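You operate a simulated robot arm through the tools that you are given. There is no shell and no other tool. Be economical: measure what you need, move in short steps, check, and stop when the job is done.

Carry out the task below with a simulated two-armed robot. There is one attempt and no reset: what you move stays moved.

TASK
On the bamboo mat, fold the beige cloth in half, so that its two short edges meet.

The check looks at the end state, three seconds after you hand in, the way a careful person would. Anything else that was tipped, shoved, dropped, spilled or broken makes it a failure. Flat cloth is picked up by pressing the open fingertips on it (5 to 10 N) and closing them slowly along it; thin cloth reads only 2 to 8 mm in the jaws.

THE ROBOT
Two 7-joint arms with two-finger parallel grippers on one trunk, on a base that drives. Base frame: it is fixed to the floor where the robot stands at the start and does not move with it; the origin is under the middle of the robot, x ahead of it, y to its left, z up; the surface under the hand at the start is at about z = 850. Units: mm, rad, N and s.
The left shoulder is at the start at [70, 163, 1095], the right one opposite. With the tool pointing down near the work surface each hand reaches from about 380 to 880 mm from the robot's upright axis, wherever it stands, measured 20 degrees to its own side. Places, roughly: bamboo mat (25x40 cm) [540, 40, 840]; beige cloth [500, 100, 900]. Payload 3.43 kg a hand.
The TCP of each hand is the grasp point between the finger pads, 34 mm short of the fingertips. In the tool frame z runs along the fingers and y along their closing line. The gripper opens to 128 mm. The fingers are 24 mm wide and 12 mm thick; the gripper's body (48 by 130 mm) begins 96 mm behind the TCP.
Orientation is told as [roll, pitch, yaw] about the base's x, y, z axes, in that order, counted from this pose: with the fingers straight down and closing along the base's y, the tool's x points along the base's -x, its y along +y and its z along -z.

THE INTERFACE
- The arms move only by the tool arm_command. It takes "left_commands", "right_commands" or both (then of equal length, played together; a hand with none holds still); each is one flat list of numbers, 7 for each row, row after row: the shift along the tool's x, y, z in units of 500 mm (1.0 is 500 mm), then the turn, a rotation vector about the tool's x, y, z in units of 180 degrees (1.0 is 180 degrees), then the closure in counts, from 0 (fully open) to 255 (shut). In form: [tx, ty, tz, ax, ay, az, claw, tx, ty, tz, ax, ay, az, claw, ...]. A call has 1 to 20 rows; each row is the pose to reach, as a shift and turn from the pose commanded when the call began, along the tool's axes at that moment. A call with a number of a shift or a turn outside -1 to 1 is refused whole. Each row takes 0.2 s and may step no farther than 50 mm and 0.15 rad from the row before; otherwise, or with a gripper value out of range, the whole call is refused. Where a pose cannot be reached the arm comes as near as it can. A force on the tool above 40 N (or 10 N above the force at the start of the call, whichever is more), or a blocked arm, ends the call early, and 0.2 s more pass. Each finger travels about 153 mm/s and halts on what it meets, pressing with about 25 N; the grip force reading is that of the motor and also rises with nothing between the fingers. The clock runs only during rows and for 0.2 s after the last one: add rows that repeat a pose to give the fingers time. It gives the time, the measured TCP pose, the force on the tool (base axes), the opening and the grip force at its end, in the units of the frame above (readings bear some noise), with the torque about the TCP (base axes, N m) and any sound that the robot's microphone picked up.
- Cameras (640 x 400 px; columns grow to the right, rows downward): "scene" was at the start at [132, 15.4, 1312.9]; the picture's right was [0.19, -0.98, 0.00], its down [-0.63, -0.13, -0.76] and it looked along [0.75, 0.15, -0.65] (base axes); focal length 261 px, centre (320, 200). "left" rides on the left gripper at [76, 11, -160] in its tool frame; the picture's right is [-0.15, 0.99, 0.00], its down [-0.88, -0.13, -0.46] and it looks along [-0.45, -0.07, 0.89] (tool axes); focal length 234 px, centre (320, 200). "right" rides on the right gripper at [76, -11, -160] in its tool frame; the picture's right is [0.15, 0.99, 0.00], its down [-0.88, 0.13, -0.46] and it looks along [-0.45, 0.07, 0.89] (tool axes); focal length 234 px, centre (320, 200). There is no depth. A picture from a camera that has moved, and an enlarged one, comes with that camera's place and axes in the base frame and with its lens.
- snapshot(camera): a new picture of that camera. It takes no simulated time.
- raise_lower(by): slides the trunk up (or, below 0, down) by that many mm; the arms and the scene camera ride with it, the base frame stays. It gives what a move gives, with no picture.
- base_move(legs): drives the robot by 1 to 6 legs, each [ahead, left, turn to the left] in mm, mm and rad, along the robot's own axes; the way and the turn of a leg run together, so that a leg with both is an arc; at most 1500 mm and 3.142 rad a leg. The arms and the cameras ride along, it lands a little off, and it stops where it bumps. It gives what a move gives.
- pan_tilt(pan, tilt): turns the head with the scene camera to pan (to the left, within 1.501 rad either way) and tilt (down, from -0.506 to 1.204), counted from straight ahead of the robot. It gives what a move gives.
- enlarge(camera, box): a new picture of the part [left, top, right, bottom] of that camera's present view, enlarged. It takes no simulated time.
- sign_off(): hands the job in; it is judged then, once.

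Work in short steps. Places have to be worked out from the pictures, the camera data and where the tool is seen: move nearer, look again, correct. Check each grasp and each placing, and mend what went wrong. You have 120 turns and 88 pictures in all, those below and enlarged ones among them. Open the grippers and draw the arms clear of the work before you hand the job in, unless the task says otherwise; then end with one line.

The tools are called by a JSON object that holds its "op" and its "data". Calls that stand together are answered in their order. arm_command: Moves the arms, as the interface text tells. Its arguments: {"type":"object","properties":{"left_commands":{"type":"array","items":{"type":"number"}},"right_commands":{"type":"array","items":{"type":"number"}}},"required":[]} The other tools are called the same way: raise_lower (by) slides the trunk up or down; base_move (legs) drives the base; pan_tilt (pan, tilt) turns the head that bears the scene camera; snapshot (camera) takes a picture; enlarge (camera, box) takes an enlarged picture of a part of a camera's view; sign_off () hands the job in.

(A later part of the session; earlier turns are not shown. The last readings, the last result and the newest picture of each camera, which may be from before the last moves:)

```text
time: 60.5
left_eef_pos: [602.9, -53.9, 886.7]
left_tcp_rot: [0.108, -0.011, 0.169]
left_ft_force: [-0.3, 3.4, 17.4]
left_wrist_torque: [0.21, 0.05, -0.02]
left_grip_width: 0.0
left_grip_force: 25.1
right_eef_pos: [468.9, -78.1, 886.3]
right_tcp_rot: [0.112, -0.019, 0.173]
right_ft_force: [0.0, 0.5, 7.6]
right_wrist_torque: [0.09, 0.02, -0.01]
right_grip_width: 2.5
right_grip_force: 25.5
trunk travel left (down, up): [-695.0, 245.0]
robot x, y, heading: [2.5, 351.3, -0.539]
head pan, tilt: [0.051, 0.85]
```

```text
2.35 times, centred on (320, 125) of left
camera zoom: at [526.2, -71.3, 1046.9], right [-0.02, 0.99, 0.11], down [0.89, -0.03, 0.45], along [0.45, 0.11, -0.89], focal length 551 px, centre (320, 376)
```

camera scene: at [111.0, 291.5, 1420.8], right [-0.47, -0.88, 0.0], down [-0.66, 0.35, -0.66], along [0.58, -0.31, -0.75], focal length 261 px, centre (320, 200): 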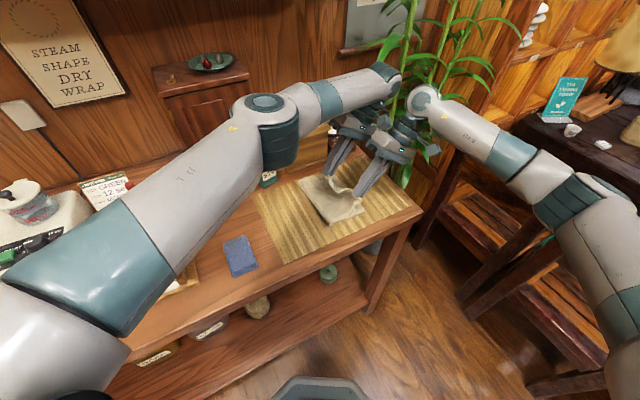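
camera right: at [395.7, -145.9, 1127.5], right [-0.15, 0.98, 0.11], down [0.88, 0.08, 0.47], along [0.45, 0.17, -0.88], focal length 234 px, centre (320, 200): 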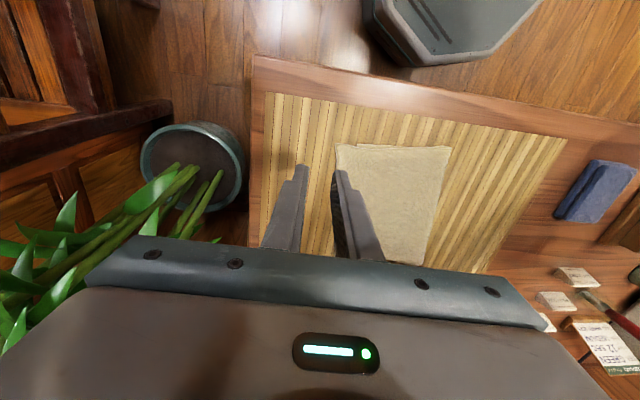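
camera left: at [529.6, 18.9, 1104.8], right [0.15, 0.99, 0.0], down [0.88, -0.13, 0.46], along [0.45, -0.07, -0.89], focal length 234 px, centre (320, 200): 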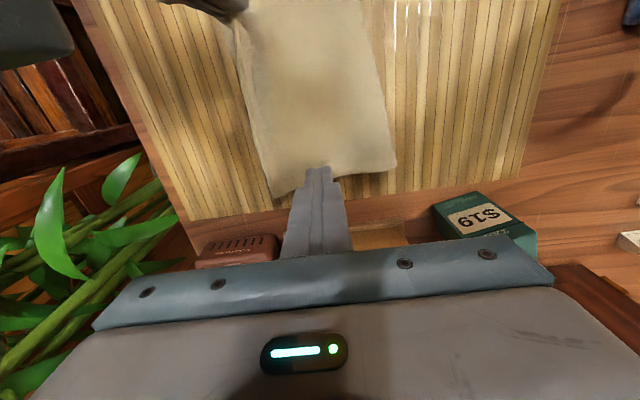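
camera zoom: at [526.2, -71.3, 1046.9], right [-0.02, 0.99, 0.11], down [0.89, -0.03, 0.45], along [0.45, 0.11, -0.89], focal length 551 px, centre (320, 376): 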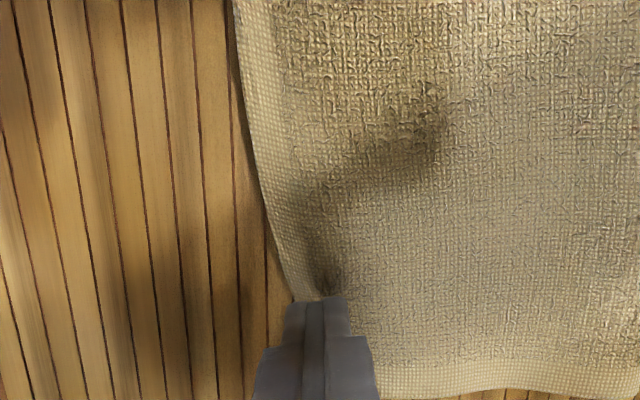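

The right hand grips (2.5 mm) but the left slipped off the edge. I'll lift the left, reopen, move 7 mm outward with a little more roll, and check.

{"op": "arm_command", "data": {"left_commands": [0, 0, -0.03, 0, 0, 0, 255, 0, -0.014, -0.03, -0.02, 0, 0, 225, 0, -0.014, -0.03, -0.02, 0, 0, 225, 0, -0.014, -0.012, -0.02, 0, 0, 225, 0, -0.014, -0.004, -0.02, 0, 0, 225, 0, -0.014, -0.004, -0.02, 0, 0, 225]}}

{"op": "enlarge", "data": {"camera": "left", "box": [220, 40, 420, 210]}}

```text
time: 61.9
left_eef_pos: [603.4, -61.4, 888.7]
left_tcp_rot: [0.17, -0.011, 0.168]
left_ft_force: [1.2, 0.7, 5.0]
left_wrist_torque: [0.07, -0.01, 0.02]
left_grip_width: 15.3
left_grip_force: 0.4
right_eef_pos: [467.9, -79.7, 886.4]
right_tcp_rot: [0.113, -0.017, 0.174]
right_ft_force: [0.1, 1.0, 14.3]
right_wrist_torque: [0.08, 0.05, -0.03]
right_grip_width: 2.3
right_grip_force: 25.1
trunk travel left (down, up): [-695.0, 245.0]
robot x, y, heading: [-1.1, 350.6, -0.542]
head pan, tilt: [0.051, 0.85]
```

```text
2.35 times, centred on (320, 125) of left
camera zoom: at [529.5, -88.9, 1046.8], right [-0.02, 0.99, 0.17], down [0.9, -0.06, 0.44], along [0.44, 0.16, -0.88], focal length 551 px, centre (320, 376)
```

zoom: 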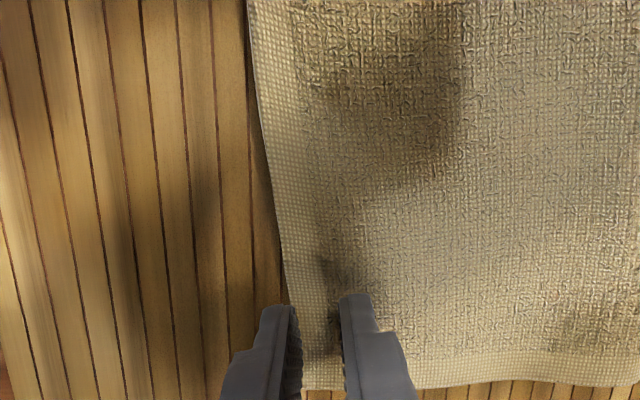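

The edge still lies slightly under the outer finger, so I'll hop 6 mm further outward.

{"op": "arm_command", "data": {"left_commands": [0, -0.004, -0.012, 0, 0, 0, 225, 0, -0.012, -0.012, 0, 0, 0, 225, 0, -0.012, 0, 0, 0, 0, 225, 0, -0.012, 0.003, 0, 0, 0, 225]}}

{"op": "enlarge", "data": {"camera": "left", "box": [270, 120, 370, 210]}}

```text
time: 62.9
left_eef_pos: [604.2, -67.8, 886.1]
left_tcp_rot: [0.167, -0.012, 0.168]
left_ft_force: [0.3, -1.0, 8.3]
left_wrist_torque: [-0.03, -0.02, 0.02]
left_grip_width: 14.9
left_grip_force: 0.1
right_eef_pos: [468.4, -78.8, 886.7]
right_tcp_rot: [0.112, -0.019, 0.175]
right_ft_force: [1.8, -0.4, 14.0]
right_wrist_torque: [0.08, -0.01, -0.03]
right_grip_width: 2.4
right_grip_force: 25.0
trunk travel left (down, up): [-695.0, 245.0]
robot x, y, heading: [0.5, 355.4, -0.543]
head pan, tilt: [0.051, 0.85]
```

```text
4.44 times, centred on (320, 165) of left
camera zoom: at [530.2, -93.6, 1045.5], right [-0.02, 0.99, 0.17], down [0.9, -0.06, 0.44], along [0.44, 0.16, -0.88], focal length 1041 px, centre (320, 356)
```

zoom: 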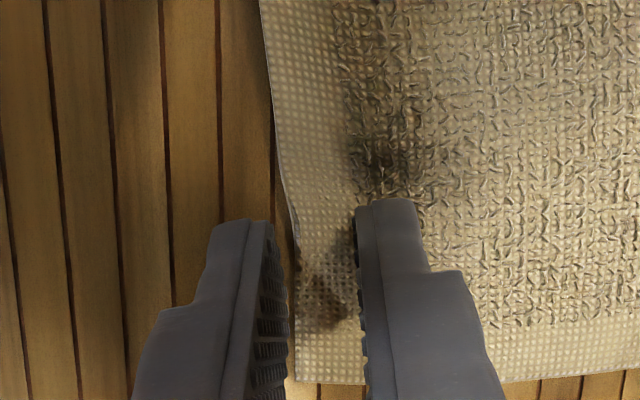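

Now the outer finger is clear of the edge by a few mm, at 8 N with balanced torque. I'll close slowly.

{"op": "arm_command", "data": {"left_commands": [0, 0, 0.001, 0, 0, 0, 227, 0, 0, 0.001, 0, 0, 0, 229, 0, 0, 0.001, 0, 0, 0, 231, 0, 0, 0.001, 0, 0, 0, 233, 0, 0, 0.001, 0, 0, 0, 235, 0, 0, 0.001, 0, 0, 0, 237, 0, 0, 0.001, 0, 0, 0, 239, 0, 0, 0.001, 0, 0, 0, 241, 0, 0, 0.001, 0, 0, 0, 243, 0, 0, 0.001, 0, 0, 0, 245, 0, 0, 0.001, 0, 0, 0, 247, 0, 0, 0.001, 0, 0, 0, 250, 0, 0, 0.001, 0, 0, 0, 253, 0, 0, 0.001, 0, 0, 0, 255, 0, 0, 0.001, 0, 0, 0, 255]}}

```text
time: 66.1
left_eef_pos: [603.4, -66.0, 884.4]
left_tcp_rot: [0.17, -0.012, 0.167]
left_ft_force: [1.6, -5.9, 22.2]
left_wrist_torque: [-0.08, 0.02, -0.02]
left_grip_width: 0.1
left_grip_force: 25.2
right_eef_pos: [468.3, -79.5, 886.5]
right_tcp_rot: [0.111, -0.017, 0.174]
right_ft_force: [1.5, 0.2, 8.2]
right_wrist_torque: [0.13, -0.03, 0.02]
right_grip_width: 2.5
right_grip_force: 24.3
trunk travel left (down, up): [-695.0, 245.0]
robot x, y, heading: [-2.8, 354.2, -0.54]
head pan, tilt: [0.051, 0.85]
```

It missed again. My earlier successful left grasps used zero roll, a wider opening and about 15–20 N, so I'll go back to that. I'll lift, level the roll, open to about 24 mm, and look.

{"op": "arm_command", "data": {"left_commands": [0, 0, -0.03, 0, 0, 0, 255, 0, 0.01, -0.03, 0.027, 0, 0, 207, 0, 0.01, -0.03, 0.054, 0, 0, 207, 0, 0.01, -0.022, 0.054, 0, 0, 207, 0, 0.01, -0.022, 0.054, 0, 0, 207]}}

{"op": "enlarge", "data": {"camera": "left", "box": [220, 40, 420, 210]}}

```text
time: 66.7
left_eef_pos: [599.1, -64.6, 886.1]
left_tcp_rot: [0.144, 0.02, 0.162]
left_ft_force: [-5.4, 2.0, 9.2]
left_wrist_torque: [0.02, 0.13, -0.08]
left_grip_width: 23.2
left_grip_force: 0.0
right_eef_pos: [469.7, -80.1, 887.3]
right_tcp_rot: [0.112, -0.021, 0.174]
right_ft_force: [-0.9, 0.1, 6.5]
right_wrist_torque: [0.08, 0.08, -0.01]
right_grip_width: 2.2
right_grip_force: 25.2
trunk travel left (down, up): [-695.0, 245.0]
robot x, y, heading: [-1.6, 353.6, -0.541]
head pan, tilt: [0.051, 0.85]
stopped in row 2 (left hand): the force on the tool passed its limit at 80 N (the readings are from after the stop); the commanded pose is now the measured one
```

```text
2.35 times, centred on (320, 125) of left
camera zoom: at [528.3, -86.0, 1048.2], right [-0.01, 0.99, 0.14], down [0.91, -0.05, 0.42], along [0.42, 0.13, -0.9], focal length 551 px, centre (320, 376)
```

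zoom: 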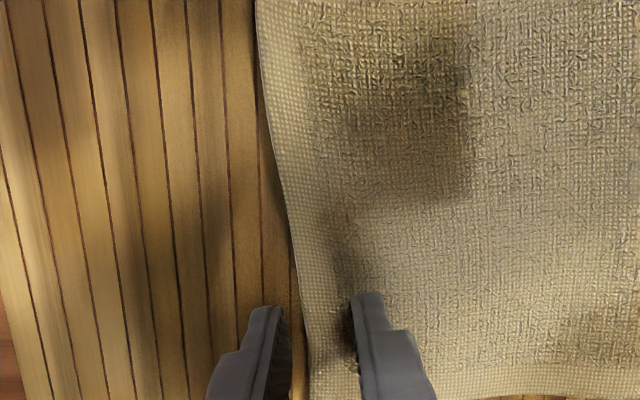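

The left hand's camera housing seems to have nudged the right gripper, since they are about 130 mm apart. I'll move the left hand +x 10 mm while lifting slightly and leveling.

{"op": "arm_command", "data": {"left_commands": [-0.01, 0, 0, 0, 0, 0, 207, -0.02, 0, -0.008, 0, 0, 0, 207, -0.022, 0, -0.016, 0.02, -0.003, 0, 207, -0.022, 0, -0.018, 0.045, -0.006, 0, 207, -0.022, 0, -0.018, 0.045, -0.006, 0, 207]}}

{"op": "enlarge", "data": {"camera": "left", "box": [220, 40, 420, 210]}}

```text
time: 67.9
left_eef_pos: [610.6, -62.3, 893.7]
left_tcp_rot: [0.004, -0.002, 0.162]
left_ft_force: [0.1, -0.4, 0.2]
left_wrist_torque: [0.02, 0.01, -0.03]
left_grip_width: 24.0
left_grip_force: 0.0
right_eef_pos: [469.5, -80.7, 885.9]
right_tcp_rot: [0.111, -0.021, 0.176]
right_ft_force: [-0.7, -0.7, 11.4]
right_wrist_torque: [-0.02, 0.08, -0.01]
right_grip_width: 2.2
right_grip_force: 25.2
trunk travel left (down, up): [-695.0, 245.0]
robot x, y, heading: [-0.9, 353.2, -0.544]
head pan, tilt: [0.051, 0.85]
```

```text
2.35 times, centred on (320, 125) of left
camera zoom: at [533.6, -63.5, 1053.8], right [-0.02, 1.0, 0.0], down [0.89, 0.01, 0.46], along [0.46, 0.01, -0.89], focal length 551 px, centre (320, 376)
```

zoom: 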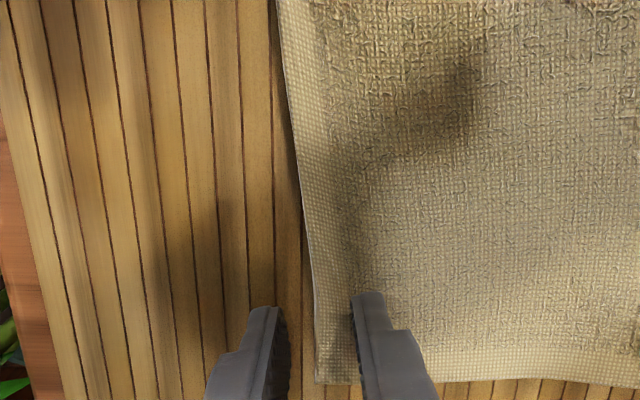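

The outer finger is about 10 mm off the edge. I'll shift 6 mm inward and press down.

{"op": "arm_command", "data": {"left_commands": [0, 0.012, 0.002, 0, 0, 0, 207, 0, 0.012, 0.01, 0, 0, 0, 207, 0, 0.012, 0.015, 0, 0, 0, 207, 0, 0.012, 0.016, 0, 0, 0, 207]}}

{"op": "enlarge", "data": {"camera": "left", "box": [270, 120, 370, 210]}}

```text
time: 68.9
left_eef_pos: [609.8, -57.6, 888.4]
left_tcp_rot: [0.001, -0.005, 0.16]
left_ft_force: [0.0, -0.6, 10.7]
left_wrist_torque: [0.21, 0.05, 0.03]
left_grip_width: 24.0
left_grip_force: 0.0
right_eef_pos: [468.8, -80.0, 886.0]
right_tcp_rot: [0.112, -0.02, 0.175]
right_ft_force: [2.6, -1.3, 9.8]
right_wrist_torque: [0.01, -0.03, 0.01]
right_grip_width: 2.3
right_grip_force: 25.2
trunk travel left (down, up): [-695.0, 245.0]
robot x, y, heading: [-0.5, 351.0, -0.539]
head pan, tilt: [0.051, 0.85]
```

```text
4.44 times, centred on (320, 165) of left
camera zoom: at [532.4, -57.1, 1047.9], right [-0.01, 1.0, 0.0], down [0.89, 0.01, 0.46], along [0.46, 0.01, -0.89], focal length 1041 px, centre (320, 356)
```

zoom: 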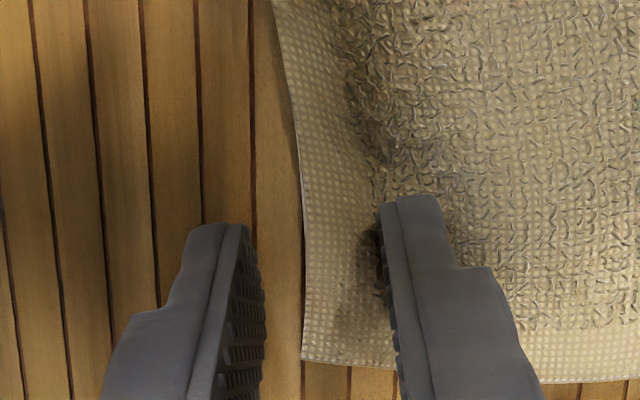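

The edge is about 8 mm inside the outer finger. I'll hop 4 mm inward, press to about 18 N, and close slowly in the same call.

{"op": "arm_command", "data": {"left_commands": [0, 0.004, -0.01, 0, 0, 0, 207, 0, 0.008, -0.01, 0, 0, 0, 207, 0, 0.008, 0.002, 0, 0, 0, 207, 0, 0.008, 0.004, 0, 0, 0, 207, 0, 0.008, 0.004, 0, 0, 0, 211, 0, 0.008, 0.004, 0, 0, 0, 215, 0, 0.008, 0.004, 0, 0, 0, 219, 0, 0.008, 0.004, 0, 0, 0, 223, 0, 0.008, 0.004, 0, 0, 0, 227, 0, 0.008, 0.004, 0, 0, 0, 231, 0, 0.008, 0.004, 0, 0, 0, 235, 0, 0.008, 0.004, 0, 0, 0, 239, 0, 0.008, 0.004, 0, 0, 0, 243, 0, 0.008, 0.004, 0, 0, 0, 247, 0, 0.008, 0.004, 0, 0, 0, 251, 0, 0.008, 0.004, 0, 0, 0, 255, 0, 0.008, 0.004, 0, 0, 0, 255]}}

{"op": "enlarge", "data": {"camera": "left", "box": [220, 40, 420, 210]}}

```text
time: 72.5
left_eef_pos: [607.2, -50.0, 887.0]
left_tcp_rot: [0.003, -0.005, 0.162]
left_ft_force: [-0.1, 9.9, 32.7]
left_wrist_torque: [0.68, 0.05, 0.01]
left_grip_width: 3.3
left_grip_force: 25.6
right_eef_pos: [468.3, -76.5, 887.8]
right_tcp_rot: [0.11, -0.021, 0.176]
right_ft_force: [0.1, -0.3, 1.0]
right_wrist_torque: [-0.03, -0.04, -0.01]
right_grip_width: 2.5
right_grip_force: 25.2
trunk travel left (down, up): [-695.0, 245.0]
robot x, y, heading: [1.4, 352.1, -0.536]
head pan, tilt: [0.051, 0.85]
```

```text
2.35 times, centred on (320, 125) of left
camera zoom: at [530.5, -51.1, 1047.0], right [-0.02, 1.0, 0.0], down [0.89, 0.01, 0.46], along [0.46, 0.01, -0.89], focal length 551 px, centre (320, 376)
```

zoom: 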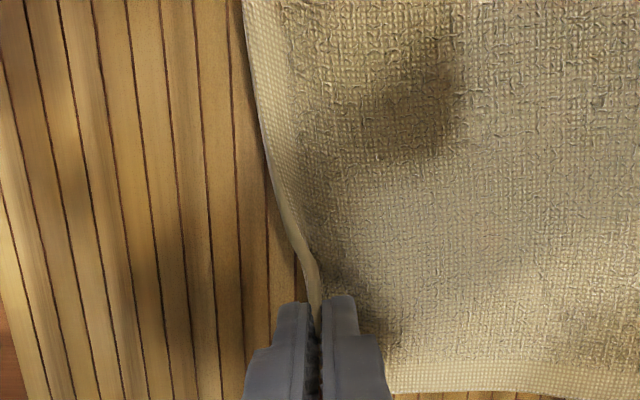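

Both hands hold the edge now (3.3 and 2.5 mm). I'll lift gently and peel back in +y to uncover the lower edge.

{"op": "arm_command", "data": {"left_commands": [0, 0.004, -0.02, 0, 0, 0, 255, -0.002, 0.012, -0.04, 0, 0, 0, 255, -0.004, 0.024, -0.06, 0, 0, 0, 255, -0.007, 0.04, -0.08, 0, 0, 0, 255, -0.01, 0.06, -0.097, 0, 0, 0, 255, -0.013, 0.079, -0.112, 0, 0, 0, 255, -0.013, 0.079, -0.112, 0, 0, 0, 255], "right_commands": [0, 0.006, -0.02, 0, 0, 0, 255, -0.002, 0.016, -0.039, 0, 0, 0, 255, -0.004, 0.03, -0.057, 0, 0, 0, 255, -0.007, 0.049, -0.076, 0, 0, 0, 255, -0.01, 0.07, -0.091, 0, 0, 0, 255, -0.013, 0.091, -0.103, 0, 0, 0, 255, -0.013, 0.091, -0.103, 0, 0, 0, 255]}}

{"op": "snapshot", "data": {"camera": "left"}}

{"op": "enlarge", "data": {"camera": "scene", "box": [260, 120, 420, 240]}}

```text
time: 74.1
left_eef_pos: [609.4, -14.0, 940.0]
left_tcp_rot: [0.006, -0.004, 0.161]
left_ft_force: [0.1, -0.4, -0.5]
left_wrist_torque: [-0.01, -0.01, -0.01]
left_grip_width: 3.2
left_grip_force: 25.1
right_eef_pos: [467.8, -40.3, 941.3]
right_tcp_rot: [0.114, -0.018, 0.175]
right_ft_force: [0.9, -0.9, -1.1]
right_wrist_torque: [0.04, -0.02, 0.03]
right_grip_width: 1.9
right_grip_force: 24.8
trunk travel left (down, up): [-695.0, 245.0]
robot x, y, heading: [-1.1, 358.1, -0.542]
head pan, tilt: [0.051, 0.85]
```

```text
20 pictures are left
camera left: at [532.1, -14.9, 1100.2], right [-0.02, 1.0, 0.01], down [0.89, 0.01, 0.46], along [0.46, 0.01, -0.89], focal length 234 px, centre (320, 200)
```

left: 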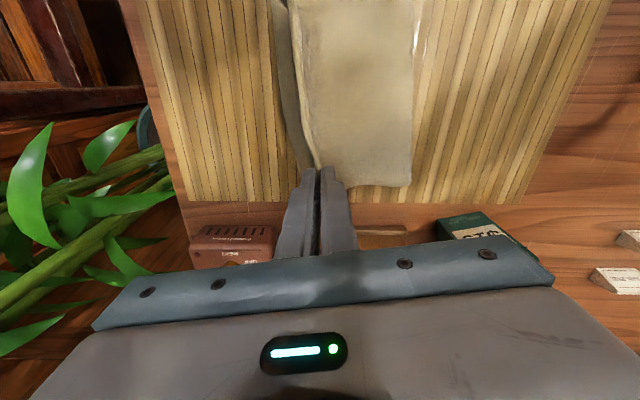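

```text
3.33 times, centred on (340, 180) of scene
camera zoom: at [109.1, 289.6, 1420.9], right [-0.47, -0.88, 0.0], down [-0.66, 0.35, -0.66], along [0.58, -0.31, -0.75], focal length 869 px, centre (253, 267)
```

zoom: 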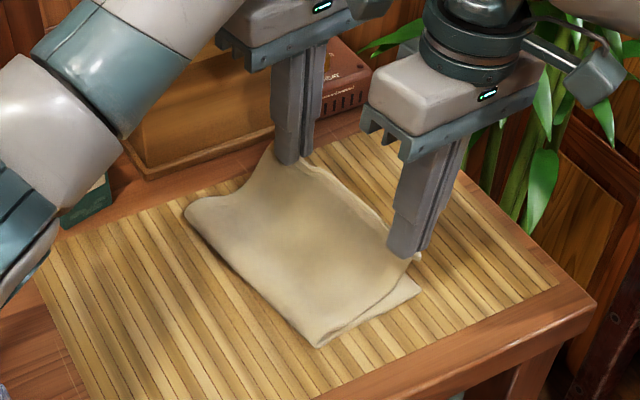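

Both hold well. The lower edge runs from about (460,−56) to (638,−28). Since released edges have been landing about 30 mm beyond the fingertips, I'll set the tips down about 29 mm short of the lower edge and wait a moment to settle.

{"op": "arm_command", "data": {"left_commands": [-0.001, 0.008, 0.012, 0, 0, 0, 255, -0.002, 0.014, 0.03, 0, 0, 0, 255, -0.003, 0.018, 0.05, 0, 0, 0, 255, -0.003, 0.018, 0.07, 0, 0, 0, 255, -0.003, 0.018, 0.09, 0, 0, 0, 255, -0.003, 0.018, 0.092, 0, 0, 0, 255, -0.003, 0.018, 0.092, 0, 0, 0, 255, -0.003, 0.018, 0.092, 0, 0, 0, 255], "right_commands": [-0.001, 0.01, 0.012, 0, 0, 0, 255, -0.002, 0.02, 0.03, 0, 0, 0, 255, -0.003, 0.02, 0.05, 0, 0, 0, 255, -0.004, 0.017, 0.07, 0, 0, 0, 255, -0.004, 0.013, 0.09, 0, 0, 0, 255, -0.004, 0.013, 0.092, 0, 0, 0, 255, -0.004, 0.013, 0.092, 0, 0, 0, 255, -0.004, 0.013, 0.092, 0, 0, 0, 255]}}

{"op": "enlarge", "data": {"camera": "left", "box": [200, 0, 440, 220]}}

{"op": "enlarge", "data": {"camera": "scene", "box": [260, 120, 420, 240]}}

```text
time: 75.9
left_eef_pos: [609.8, -5.0, 895.2]
left_tcp_rot: [0.005, -0.004, 0.162]
left_ft_force: [0.1, -1.1, 10.5]
left_wrist_torque: [-0.07, -0.11, 0.02]
left_grip_width: 3.1
left_grip_force: 25.2
right_eef_pos: [470.1, -28.3, 895.7]
right_tcp_rot: [0.114, -0.02, 0.175]
right_ft_force: [-0.3, -1.8, 0.4]
right_wrist_torque: [0.01, -0.02, 0.01]
right_grip_width: 2.4
right_grip_force: 24.8
trunk travel left (down, up): [-695.0, 245.0]
robot x, y, heading: [-2.8, 356.4, -0.543]
head pan, tilt: [0.051, 0.85]
```

```text
1.82 times, centred on (320, 110) of left
camera zoom: at [532.4, -5.0, 1054.7], right [-0.02, 1.0, 0.0], down [0.89, 0.01, 0.46], along [0.46, 0.01, -0.89], focal length 426 px, centre (320, 364)
```

zoom: 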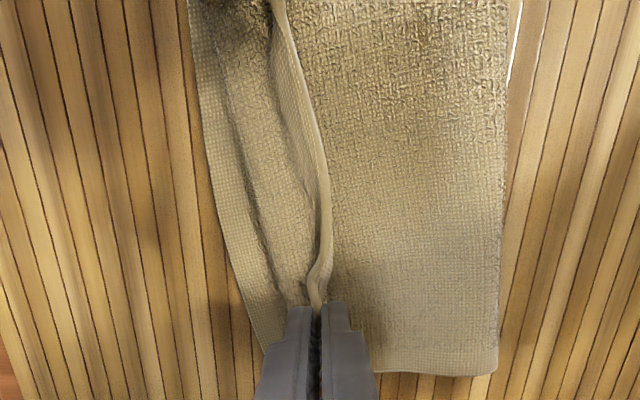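

```text
3.33 times, centred on (340, 180) of scene
camera zoom: at [108.4, 291.0, 1421.1], right [-0.47, -0.88, 0.0], down [-0.66, 0.35, -0.66], along [0.58, -0.31, -0.75], focal length 869 px, centre (253, 267)
```

zoom: 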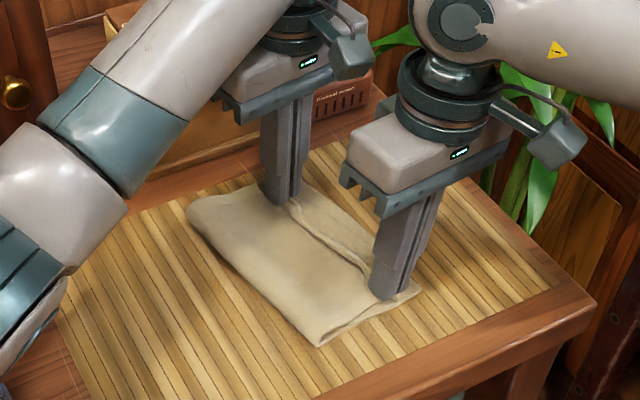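

The held edge is curled up with the cloth rolling out toward −y, so on release it should unroll to about the lower edge. I'll release slowly and retract straight up.

{"op": "arm_command", "data": {"left_commands": [0, 0, -0.002, 0, 0, 0, 250, 0, 0, -0.002, 0, 0, 0, 244, 0, 0, -0.002, 0, 0, 0, 238, 0, 0, -0.002, 0, 0, 0, 232, 0, 0, -0.002, 0, 0, 0, 226, 0, 0, -0.002, 0, 0, 0, 220, 0, 0, -0.002, 0, 0, 0, 212, 0, 0, -0.02, 0, 0, 0, 212, 0, 0, -0.06, 0, 0, 0, 212, 0, 0, -0.13, 0, 0, 0, 212], "right_commands": [0, 0, 0.002, 0, 0, 0, 250, 0, 0, 0.002, 0, 0, 0, 244, 0, 0, 0.002, 0, 0, 0, 238, 0, 0, 0.002, 0, 0, 0, 232, 0, 0, 0.002, 0, 0, 0, 226, 0, 0, 0.002, 0, 0, 0, 220, 0, 0, 0.002, 0, 0, 0, 212, 0, 0, -0.02, 0, 0, 0, 212, 0, -0.006, -0.06, 0, 0, 0, 212, 0, -0.014, -0.13, 0, 0, 0, 212]}}

{"op": "enlarge", "data": {"camera": "scene", "box": [260, 120, 420, 240]}}

{"op": "enlarge", "data": {"camera": "left", "box": [200, 0, 440, 220]}}

```text
time: 78.1
left_eef_pos: [609.7, -3.8, 960.2]
left_tcp_rot: [0.005, 0.0, 0.163]
left_ft_force: [0.4, -0.2, -0.2]
left_wrist_torque: [0.01, -0.01, 0.0]
left_grip_width: 21.6
left_grip_force: 0.0
right_eef_pos: [469.7, -41.9, 960.4]
right_tcp_rot: [0.112, -0.019, 0.173]
right_ft_force: [0.5, 0.4, -0.3]
right_wrist_torque: [-0.02, -0.02, 0.02]
right_grip_width: 21.8
right_grip_force: 0.1
trunk travel left (down, up): [-695.0, 245.0]
robot x, y, heading: [-0.0, 352.5, -0.537]
head pan, tilt: [0.051, 0.85]
```

```text
3.33 times, centred on (340, 180) of scene
camera zoom: at [108.8, 291.5, 1420.9], right [-0.47, -0.88, 0.0], down [-0.66, 0.35, -0.66], along [0.58, -0.31, -0.75], focal length 869 px, centre (253, 267)
```

zoom: 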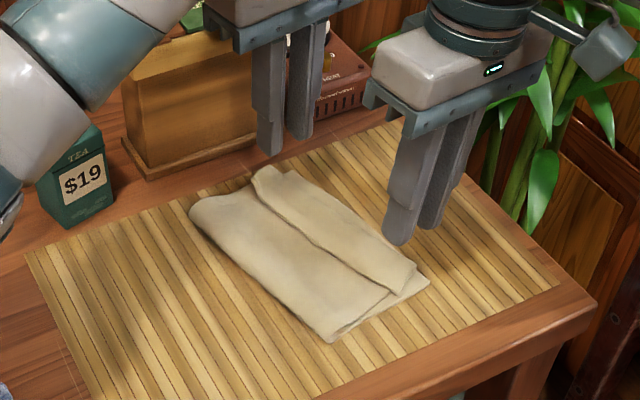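

```text
1.82 times, centred on (320, 110) of left
camera zoom: at [532.3, -4.3, 1119.8], right [-0.02, 1.0, 0.01], down [0.89, 0.01, 0.46], along [0.46, 0.01, -0.89], focal length 426 px, centre (320, 364)
```

zoom: 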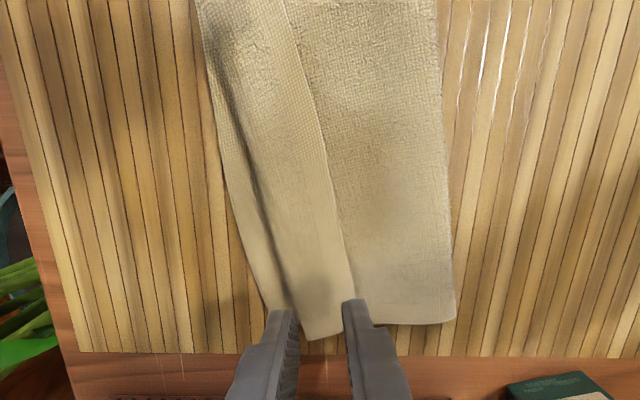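

The edge fell back toward +y, leaving a flap about 40 mm wide, with the flap edge from (470,−20) to (610,12). I'll regrasp that flap edge, which is now easy to reach. Then I can peel it well back and re-lay it with a forward motion, as worked the first time.

{"op": "arm_command", "data": {"left_commands": [-0.002, 0.012, 0.02, 0, 0, 0, 207, -0.004, 0.024, 0.05, 0, 0, 0, 207, -0.004, 0.024, 0.09, 0, 0, 0, 207, -0.004, 0.024, 0.118, 0, 0, 0, 207, -0.004, 0.024, 0.118, 0, 0, 0, 207], "right_commands": [-0.003, 0.01, 0.02, 0.012, 0, 0, 207, -0.006, 0.021, 0.05, 0.024, 0, 0, 207, -0.006, 0.021, 0.09, 0.036, 0, 0, 207, -0.006, 0.021, 0.12, 0.036, 0, 0, 207, -0.006, 0.021, 0.12, 0.036, 0, 0, 207]}}

{"op": "enlarge", "data": {"camera": "left", "box": [220, 40, 420, 210]}}

{"op": "enlarge", "data": {"camera": "right", "box": [220, 90, 420, 260]}}

```text
time: 79.3
left_eef_pos: [610.1, 8.7, 902.1]
left_tcp_rot: [0.003, -0.003, 0.163]
left_ft_force: [0.1, 0.1, 1.0]
left_wrist_torque: [-0.01, 0.0, 0.01]
left_grip_width: 23.9
left_grip_force: 0.0
right_eef_pos: [472.5, -24.7, 901.0]
right_tcp_rot: [0.0, -0.02, 0.174]
right_ft_force: [1.5, 0.2, -0.3]
right_wrist_torque: [0.01, -0.02, 0.03]
right_grip_width: 24.0
right_grip_force: 0.0
trunk travel left (down, up): [-695.0, 245.0]
robot x, y, heading: [-0.7, 357.7, -0.539]
head pan, tilt: [0.051, 0.85]
```

```text
2.35 times, centred on (320, 125) of left
camera zoom: at [532.8, 8.1, 1060.6], right [-0.02, 1.0, 0.01], down [0.89, 0.01, 0.46], along [0.46, 0.01, -0.89], focal length 551 px, centre (320, 376)
```

zoom: 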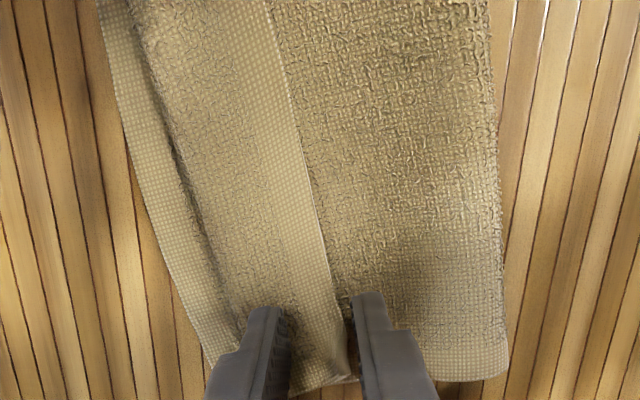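

```text
2.35 times, centred on (320, 175) of right
camera zoom: at [397.2, -49.0, 1058.8], right [-0.32, 0.95, 0.0], down [0.84, 0.28, 0.47], along [0.45, 0.15, -0.88], focal length 551 px, centre (320, 259)
```

zoom: 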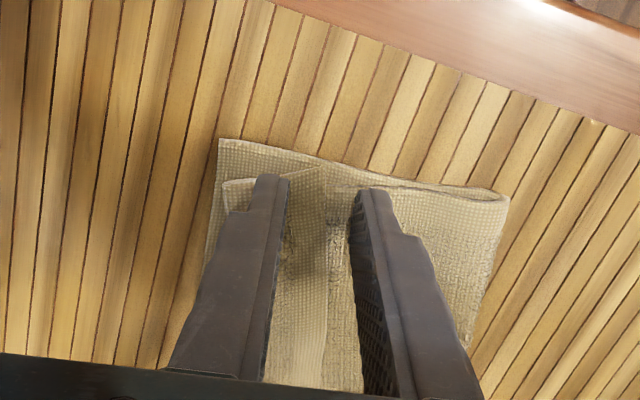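

Both jaws straddle the flap edge nicely. I'll press down lightly.

{"op": "arm_command", "data": {"left_commands": [0, 0, 0.01, 0, 0, 0, 207, 0, 0, 0.018, 0, 0, 0, 207, 0, 0, 0.022, 0, 0, 0, 207], "right_commands": [0, -0.006, 0.01, 0, 0, 0, 207, 0, -0.006, 0.018, 0, 0, 0, 207, 0, -0.006, 0.022, 0, 0, 0, 207]}}

```text
time: 80.1
left_eef_pos: [608.5, 7.6, 892.4]
left_tcp_rot: [0.002, -0.005, 0.162]
left_ft_force: [1.8, 0.4, 11.1]
left_wrist_torque: [-0.13, -0.1, 0.03]
left_grip_width: 23.7
left_grip_force: 0.0
right_eef_pos: [473.7, -26.5, 891.5]
right_tcp_rot: [0.0, -0.023, 0.174]
right_ft_force: [2.0, -0.5, 8.2]
right_wrist_torque: [-0.11, -0.1, 0.03]
right_grip_width: 23.8
right_grip_force: 0.1
trunk travel left (down, up): [-695.0, 245.0]
robot x, y, heading: [-2.4, 352.7, -0.541]
head pan, tilt: [0.051, 0.85]
```

Both press at about 10 N. I'll close slowly.

{"op": "arm_command", "data": {"left_commands": [0, 0, 0.003, 0, 0, 0, 211, 0, 0, 0.003, 0, 0, 0, 215, 0, 0, 0.003, 0, 0, 0, 219, 0, 0, 0.003, 0, 0, 0, 223, 0, 0, 0.003, 0, 0, 0, 227, 0, 0, 0.003, 0, 0, 0, 231, 0, 0, 0.003, 0, 0, 0, 235, 0, 0, 0.003, 0, 0, 0, 239, 0, 0, 0.003, 0, 0, 0, 243, 0, 0, 0.003, 0, 0, 0, 247, 0, 0, 0.003, 0, 0, 0, 251, 0, 0, 0.003, 0, 0, 0, 255, 0, 0, 0.003, 0, 0, 0, 255], "right_commands": [0, 0, 0.003, 0, 0, 0, 211, 0, 0, 0.003, 0, 0, 0, 215, 0, 0, 0.003, 0, 0, 0, 219, 0, 0, 0.003, 0, 0, 0, 223, 0, 0, 0.003, 0, 0, 0, 227, 0, 0, 0.003, 0, 0, 0, 231, 0, 0, 0.003, 0, 0, 0, 235, 0, 0, 0.003, 0, 0, 0, 239, 0, 0, 0.003, 0, 0, 0, 243, 0, 0, 0.003, 0, 0, 0, 247, 0, 0, 0.003, 0, 0, 0, 251, 0, 0, 0.003, 0, 0, 0, 255, 0, 0, 0.003, 0, 0, 0, 255]}}

```text
time: 82.9
left_eef_pos: [607.2, 9.0, 891.0]
left_tcp_rot: [0.002, -0.006, 0.163]
left_ft_force: [1.3, -7.3, 26.3]
left_wrist_torque: [-0.39, -0.08, 0.05]
left_grip_width: 7.9
left_grip_force: 25.3
right_eef_pos: [469.4, -26.8, 891.8]
right_tcp_rot: [-0.002, -0.024, 0.174]
right_ft_force: [1.6, -2.1, 14.2]
right_wrist_torque: [-0.16, -0.14, -0.04]
right_grip_width: 2.9
right_grip_force: 24.9
trunk travel left (down, up): [-695.0, 245.0]
robot x, y, heading: [-2.5, 352.5, -0.541]
head pan, tilt: [0.051, 0.85]
```

Both hold (left 7.9 mm, which may include an extra layer). I'll lift a little and inspect.

{"op": "arm_command", "data": {"left_commands": [0, 0, -0.02, 0, 0, 0, 255, 0, 0, -0.04, 0, 0, 0, 255, 0, 0, -0.07, 0, 0, 0, 255, 0, 0, -0.1, 0, 0, 0, 255, 0, 0, -0.1, 0, 0, 0, 255], "right_commands": [0, 0, -0.02, 0, 0, 0, 255, 0, 0, -0.04, 0, 0, 0, 255, 0, 0, -0.07, 0, 0, 0, 255, 0, 0, -0.1, 0, 0, 0, 255, 0, 0, -0.1, 0, 0, 0, 255]}}

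{"op": "enlarge", "data": {"camera": "left", "box": [200, 0, 440, 220]}}

{"op": "enlarge", "data": {"camera": "scene", "box": [260, 120, 420, 240]}}

```text
time: 84.1
left_eef_pos: [609.4, 7.1, 937.7]
left_tcp_rot: [0.004, -0.002, 0.161]
left_ft_force: [-0.3, -0.3, 0.8]
left_wrist_torque: [-0.02, 0.02, 0.04]
left_grip_width: 7.4
left_grip_force: 25.4
right_eef_pos: [471.1, -28.9, 938.5]
right_tcp_rot: [0.002, -0.019, 0.173]
right_ft_force: [0.5, -0.1, -0.4]
right_wrist_torque: [0.01, -0.04, 0.0]
right_grip_width: 2.8
right_grip_force: 25.1
trunk travel left (down, up): [-695.0, 245.0]
robot x, y, heading: [-0.9, 357.5, -0.536]
head pan, tilt: [0.051, 0.85]
```

```text
1.82 times, centred on (320, 110) of left
camera zoom: at [532.7, 7.0, 1097.0], right [-0.02, 1.0, 0.01], down [0.89, 0.01, 0.46], along [0.46, 0.01, -0.89], focal length 426 px, centre (320, 364)
```

zoom: 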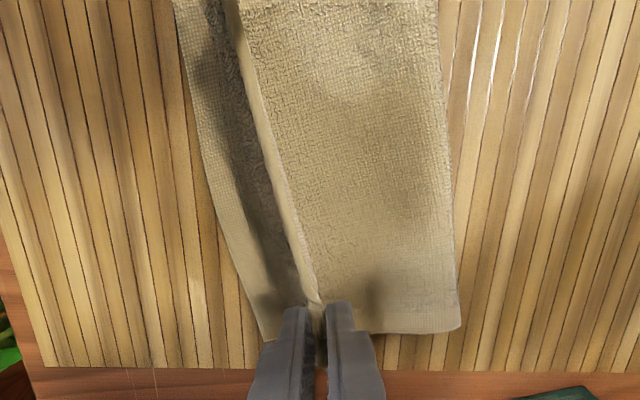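

```text
3.33 times, centred on (340, 180) of scene
camera zoom: at [109.7, 290.3, 1420.9], right [-0.47, -0.88, 0.0], down [-0.66, 0.35, -0.66], along [0.58, -0.31, -0.75], focal length 869 px, centre (253, 267)
```

zoom: 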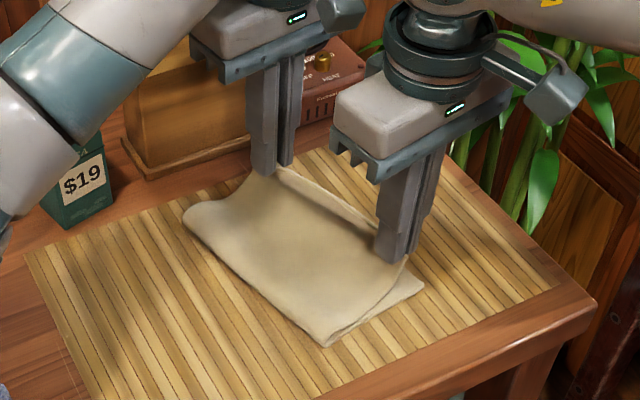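

Both hold the top edge again, and the lower edge is fully exposed. I'll peel back further in +y and up, so the crease relaxes outward, and look.

{"op": "arm_command", "data": {"left_commands": [-0.003, 0.015, -0.025, 0, 0, 0, 255, -0.006, 0.035, -0.045, 0, 0, 0, 255, -0.01, 0.06, -0.06, 0, 0, 0, 255, -0.014, 0.085, -0.072, 0, 0, 0, 255, -0.018, 0.108, -0.08, 0, 0, 0, 255, -0.018, 0.108, -0.08, 0, 0, 0, 255], "right_commands": [-0.003, 0.015, -0.025, 0, 0, 0, 255, -0.006, 0.035, -0.045, 0, 0, 0, 255, -0.01, 0.06, -0.06, 0, 0, 0, 255, -0.014, 0.085, -0.072, 0, 0, 0, 255, -0.018, 0.108, -0.08, 0, 0, 0, 255, -0.018, 0.108, -0.08, 0, 0, 0, 255]}}

{"op": "enlarge", "data": {"camera": "left", "box": [160, 0, 480, 240]}}

```text
time: 85.5
left_eef_pos: [610.0, 61.6, 978.4]
left_tcp_rot: [0.005, -0.002, 0.163]
left_ft_force: [-1.6, -0.2, -0.2]
left_wrist_torque: [-0.07, 0.05, 0.04]
left_grip_width: 7.5
left_grip_force: 24.7
right_eef_pos: [469.5, 25.1, 979.5]
right_tcp_rot: [0.0, -0.018, 0.174]
right_ft_force: [1.4, 0.2, 0.5]
right_wrist_torque: [0.03, -0.04, -0.01]
right_grip_width: 2.3
right_grip_force: 25.3
trunk travel left (down, up): [-695.0, 245.0]
robot x, y, heading: [-0.9, 356.3, -0.542]
head pan, tilt: [0.051, 0.85]
```

```text
1.67 times, centred on (320, 120) of left
camera zoom: at [532.9, 61.2, 1138.1], right [-0.02, 1.0, 0.01], down [0.89, 0.01, 0.46], along [0.46, 0.01, -0.89], focal length 390 px, centre (320, 333)
```

zoom: 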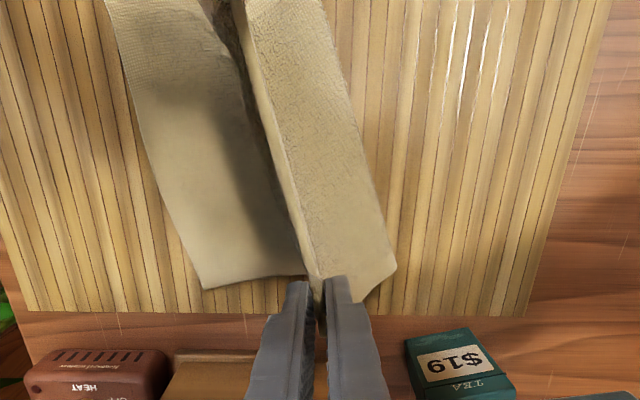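

The peel worked, and the lower edge runs from (466,−66) to (644,−25). I'll now re-lay the edge with a forward, downward arc and a slight lean, landing the tips about 26 mm short of the lower edge, as in the good first lay.

{"op": "arm_command", "data": {"left_commands": [0.003, -0.022, 0.008, -0.007, 0, 0, 255, 0.005, -0.044, 0.022, -0.014, 0, 0, 255, 0.008, -0.065, 0.042, -0.021, 0, 0, 255, 0.01, -0.087, 0.066, -0.028, 0, 0, 255, 0.013, -0.109, 0.095, -0.035, 0, 0, 255, 0.015, -0.128, 0.125, -0.042, 0, 0, 255, 0.017, -0.145, 0.15, -0.048, 0, 0, 255, 0.017, -0.145, 0.164, -0.048, 0, 0, 255, 0.017, -0.145, 0.164, -0.048, 0, 0, 255], "right_commands": [0.003, -0.022, 0.008, -0.014, 0, 0, 255, 0.005, -0.044, 0.022, -0.028, 0, 0, 255, 0.008, -0.065, 0.042, -0.042, 0, 0, 255, 0.01, -0.087, 0.066, -0.056, 0, 0, 255, 0.013, -0.109, 0.095, -0.07, 0, 0, 255, 0.015, -0.128, 0.125, -0.083, 0, 0, 255, 0.017, -0.145, 0.15, -0.095, 0, 0, 255, 0.017, -0.145, 0.166, -0.095, 0, 0, 255, 0.017, -0.145, 0.166, -0.095, 0, 0, 255]}}

{"op": "enlarge", "data": {"camera": "left", "box": [160, 0, 480, 220]}}

```text
time: 87.5
left_eef_pos: [613.9, -10.7, 896.4]
left_tcp_rot: [0.158, -0.003, 0.161]
left_ft_force: [-0.7, 0.0, 1.1]
left_wrist_torque: [0.01, 0.03, 0.02]
left_grip_width: 7.3
left_grip_force: 25.1
right_eef_pos: [475.0, -46.3, 897.1]
right_tcp_rot: [0.299, -0.019, 0.175]
right_ft_force: [0.5, 0.3, 0.1]
right_wrist_torque: [-0.02, -0.03, -0.03]
right_grip_width: 2.5
right_grip_force: 25.3
trunk travel left (down, up): [-695.0, 245.0]
robot x, y, heading: [0.7, 357.1, -0.533]
head pan, tilt: [0.051, 0.85]
```

```text
1.82 times, centred on (320, 110) of left
camera zoom: at [540.6, -35.1, 1055.2], right [-0.01, 0.99, 0.15], down [0.9, -0.06, 0.43], along [0.44, 0.14, -0.89], focal length 426 px, centre (320, 364)
```

zoom: 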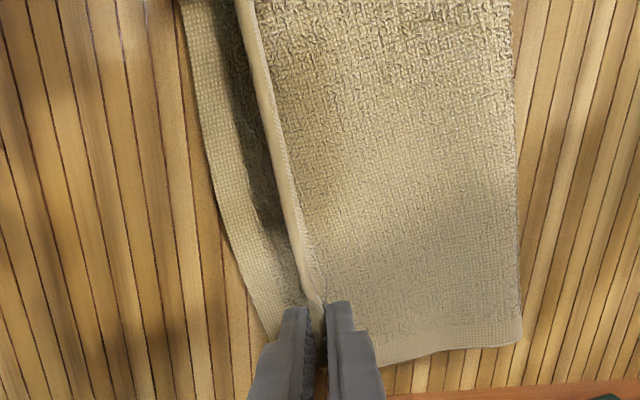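

The lay looks clean, with about 28–30 mm from the held ridge to the lower edge and about 20–25 mm of hem to unroll. I'll edge forward 4 mm, then release and retract straight up.

{"op": "arm_command", "data": {"left_commands": [0, -0.004, -0.006, 0, 0, 0, 255, 0, -0.009, -0.004, 0, 0, 0, 255, 0, -0.009, 0, 0, 0, 0, 248, 0, -0.009, 0, 0, 0, 0, 240, 0, -0.009, 0, 0, 0, 0, 231, 0, -0.009, 0, 0, 0, 0, 222, 0, -0.009, 0, 0, 0, 0, 213, 0, -0.009, 0, 0, 0, 0, 204, 0, -0.009, -0.02, 0, 0, 0, 204, 0, -0.009, -0.06, 0, 0, 0, 204, 0, -0.009, -0.12, 0, 0, 0, 204, 0, -0.009, -0.18, 0, 0, 0, 204], "right_commands": [0, -0.004, -0.006, 0, 0, 0, 255, 0, -0.009, -0.004, 0, 0, 0, 255, 0, -0.009, 0, 0, 0, 0, 248, 0, -0.009, 0, 0, 0, 0, 240, 0, -0.009, 0, 0, 0, 0, 231, 0, -0.009, 0, 0, 0, 0, 222, 0, -0.009, 0, 0, 0, 0, 213, 0, -0.009, 0, 0, 0, 0, 204, 0, -0.009, -0.02, 0, 0, 0, 204, 0, -0.009, -0.06, 0, 0, 0, 204, 0, -0.009, -0.12, 0, 0, 0, 204, 0, -0.009, -0.18, 0, 0, 0, 204]}}

{"op": "enlarge", "data": {"camera": "scene", "box": [280, 140, 400, 230]}}

{"op": "enlarge", "data": {"camera": "left", "box": [200, 0, 440, 200]}}

```text
time: 90.1
left_eef_pos: [616.5, -28.1, 985.3]
left_tcp_rot: [0.155, -0.004, 0.163]
left_ft_force: [-0.1, -0.2, -1.0]
left_wrist_torque: [0.0, 0.01, -0.04]
left_grip_width: 25.4
left_grip_force: 0.0
right_eef_pos: [478.7, -75.6, 980.1]
right_tcp_rot: [0.299, -0.019, 0.174]
right_ft_force: [0.1, 0.5, 0.5]
right_wrist_torque: [0.01, 0.01, 0.05]
right_grip_width: 25.7
right_grip_force: 0.0
trunk travel left (down, up): [-695.0, 245.0]
robot x, y, heading: [1.9, 357.2, -0.545]
head pan, tilt: [0.051, 0.85]
```

```text
4.44 times, centred on (340, 185) of scene
camera zoom: at [108.7, 290.8, 1420.9], right [-0.47, -0.88, 0.0], down [-0.66, 0.35, -0.66], along [0.58, -0.31, -0.75], focal length 1159 px, centre (231, 267)
```

zoom: 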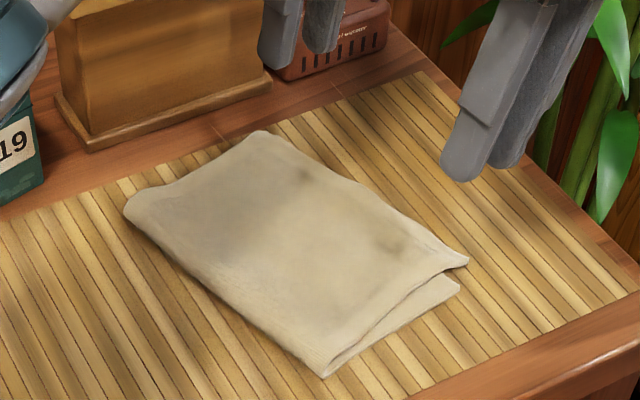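

```text
2.00 times, centred on (320, 100) of left
camera zoom: at [543.6, -53.6, 1144.5], right [-0.01, 0.99, 0.15], down [0.9, -0.06, 0.43], along [0.44, 0.14, -0.89], focal length 468 px, centre (320, 400)
```

zoom: 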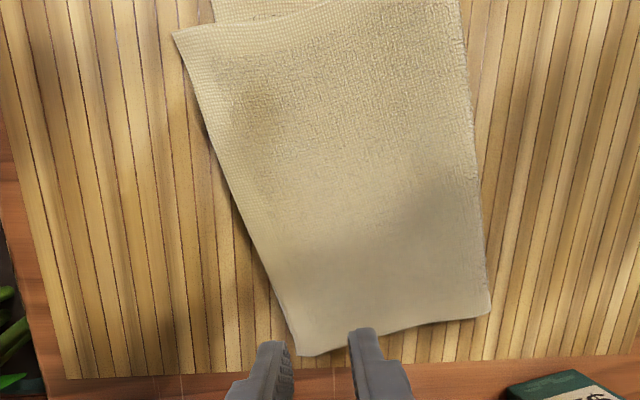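

The fold is now flat and the far corners match within about 10 mm, but the near top corner (480,−81) overshoots the lower one (464,−66). I'll move the left hand clear and align the right hand over that near corner with a narrow jaw to re-lay just it.

{"op": "arm_command", "data": {"left_commands": [0, 0.03, -0.05, 0, 0, 0, 204, 0, 0.09, -0.1, 0, 0, 0, 204, 0, 0.16, -0.13, 0, 0, 0, 204, 0, 0.22, -0.13, 0, 0, 0, 204, 0, 0.22, -0.13, 0, 0, 0, 204, 0, 0.22, -0.13, 0, 0, 0, 204, 0, 0.22, -0.13, 0, 0, 0, 204], "right_commands": [0, 0, 0, 0, 0, 0, 231, 0, 0, 0, 0, 0, 0, 231, -0.008, -0.012, 0.035, 0.015, 0.003, -0.011, 231, -0.015, -0.024, 0.07, 0.03, 0.007, -0.022, 231, -0.022, -0.037, 0.105, 0.045, 0.01, -0.033, 231, -0.0296, -0.049, 0.142, 0.0605, 0.0137, -0.044, 231, -0.0296, -0.049, 0.142, 0.0605, 0.0137, -0.044, 231]}}

{"op": "enlarge", "data": {"camera": "right", "box": [220, 90, 420, 260]}}

```text
time: 91.7
left_eef_pos: [598.9, 67.7, 1067.2]
left_tcp_rot: [0.155, -0.002, 0.163]
left_ft_force: [0.4, -0.3, 0.6]
left_wrist_torque: [0.01, -0.02, -0.02]
left_grip_width: 25.7
left_grip_force: 0.2
right_eef_pos: [497.9, -75.7, 904.9]
right_tcp_rot: [0.107, -0.005, 0.32]
right_ft_force: [-0.3, -0.3, 0.4]
right_wrist_torque: [-0.02, 0.02, -0.01]
right_grip_width: 12.0
right_grip_force: 0.0
trunk travel left (down, up): [-695.0, 245.0]
robot x, y, heading: [-1.3, 355.0, -0.54]
head pan, tilt: [0.051, 0.85]
```

```text
2.35 times, centred on (320, 175) of right
camera zoom: at [433.6, -126.6, 1063.3], right [-0.45, 0.89, 0.1], down [0.81, 0.35, 0.47], along [0.38, 0.3, -0.88], focal length 551 px, centre (320, 259)
```

zoom: 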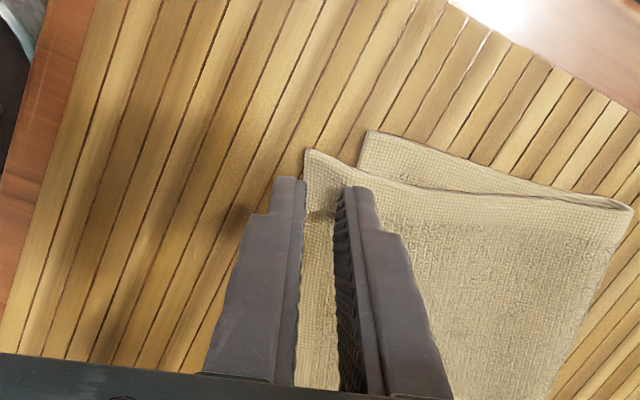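

The edge is right at the outer finger's face. I'll shift 3 mm outward and descend to light contact.

{"op": "arm_command", "data": {"right_commands": [0, -0.006, 0.012, 0, 0, 0, 231, 0, -0.006, 0.024, 0, 0, 0, 231, 0, -0.006, 0.034, 0, 0, 0, 231, 0, -0.006, 0.038, 0, 0, 0, 231]}}

```text
time: 92.7
left_eef_pos: [599.6, 68.1, 1066.2]
left_tcp_rot: [0.156, -0.003, 0.163]
left_ft_force: [0.1, 0.6, 0.3]
left_wrist_torque: [0.0, 0.03, 0.0]
left_grip_width: 25.4
left_grip_force: 0.1
right_eef_pos: [497.4, -77.6, 887.7]
right_tcp_rot: [0.107, -0.006, 0.32]
right_ft_force: [0.7, -0.3, 4.7]
right_wrist_torque: [0.07, -0.01, 0.0]
right_grip_width: 12.2
right_grip_force: 0.1
trunk travel left (down, up): [-695.0, 245.0]
robot x, y, heading: [1.0, 355.5, -0.537]
head pan, tilt: [0.051, 0.85]
```

Contact is 4.7 N, so I'll press slightly more and close slowly.

{"op": "arm_command", "data": {"right_commands": [0, 0, 0.003, 0, 0, 0, 231, 0, 0, 0.003, 0, 0, 0, 233, 0, 0, 0.003, 0, 0, 0, 235, 0, 0, 0.003, 0, 0, 0, 237, 0, 0, 0.003, 0, 0, 0, 239, 0, 0, 0.003, 0, 0, 0, 241, 0, 0, 0.003, 0, 0, 0, 243, 0, 0, 0.003, 0, 0, 0, 245, 0, 0, 0.003, 0, 0, 0, 247, 0, 0, 0.003, 0, 0, 0, 250, 0, 0, 0.003, 0, 0, 0, 253, 0, 0, 0.003, 0, 0, 0, 255, 0, 0, 0.003, 0, 0, 0, 255]}}

```text
time: 95.5
left_eef_pos: [598.4, 68.7, 1067.3]
left_tcp_rot: [0.156, -0.004, 0.162]
left_ft_force: [0.8, 0.7, 0.2]
left_wrist_torque: [0.01, -0.03, 0.03]
left_grip_width: 25.4
left_grip_force: 0.1
right_eef_pos: [496.6, -76.5, 887.1]
right_tcp_rot: [0.108, -0.006, 0.32]
right_ft_force: [-0.8, 1.7, 12.0]
right_wrist_torque: [0.15, 0.04, -0.01]
right_grip_width: 0.2
right_grip_force: 24.9
trunk travel left (down, up): [-695.0, 245.0]
robot x, y, heading: [-0.4, 352.9, -0.538]
head pan, tilt: [0.051, 0.85]
```

It missed. I'll switch to the setup that worked for the left hand: roll 0, 24 mm jaw, firmer press. I'll lift, level, reopen and look.

{"op": "arm_command", "data": {"right_commands": [0, 0, -0.03, 0, 0, 0, 255, 0, 0, -0.03, 0.017, 0, 0, 207, 0, 0, -0.03, 0.034, 0, 0, 207, 0, 0, -0.02, 0.034, 0, 0, 207, 0, 0, -0.02, 0.034, 0, 0, 207]}}

{"op": "enlarge", "data": {"camera": "right", "box": [220, 90, 420, 260]}}

```text
time: 96.7
left_eef_pos: [598.2, 67.4, 1066.9]
left_tcp_rot: [0.156, -0.002, 0.163]
left_ft_force: [0.6, -0.9, -0.9]
left_wrist_torque: [-0.05, 0.02, -0.02]
left_grip_width: 25.7
left_grip_force: 0.0
right_eef_pos: [495.7, -77.7, 894.3]
right_tcp_rot: [-0.001, -0.006, 0.319]
right_ft_force: [-0.2, 0.7, -0.3]
right_wrist_torque: [-0.02, -0.01, 0.01]
right_grip_width: 24.0
right_grip_force: 0.2
trunk travel left (down, up): [-695.0, 245.0]
robot x, y, heading: [-0.9, 352.9, -0.542]
head pan, tilt: [0.051, 0.85]
```

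```text
2.35 times, centred on (320, 175) of right
camera zoom: at [427.8, -112.7, 1055.2], right [-0.45, 0.89, 0.0], down [0.79, 0.4, 0.46], along [0.41, 0.21, -0.89], focal length 551 px, centre (320, 259)
```

zoom: 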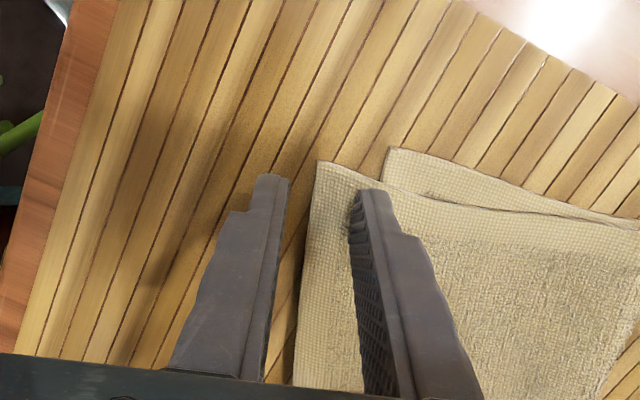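

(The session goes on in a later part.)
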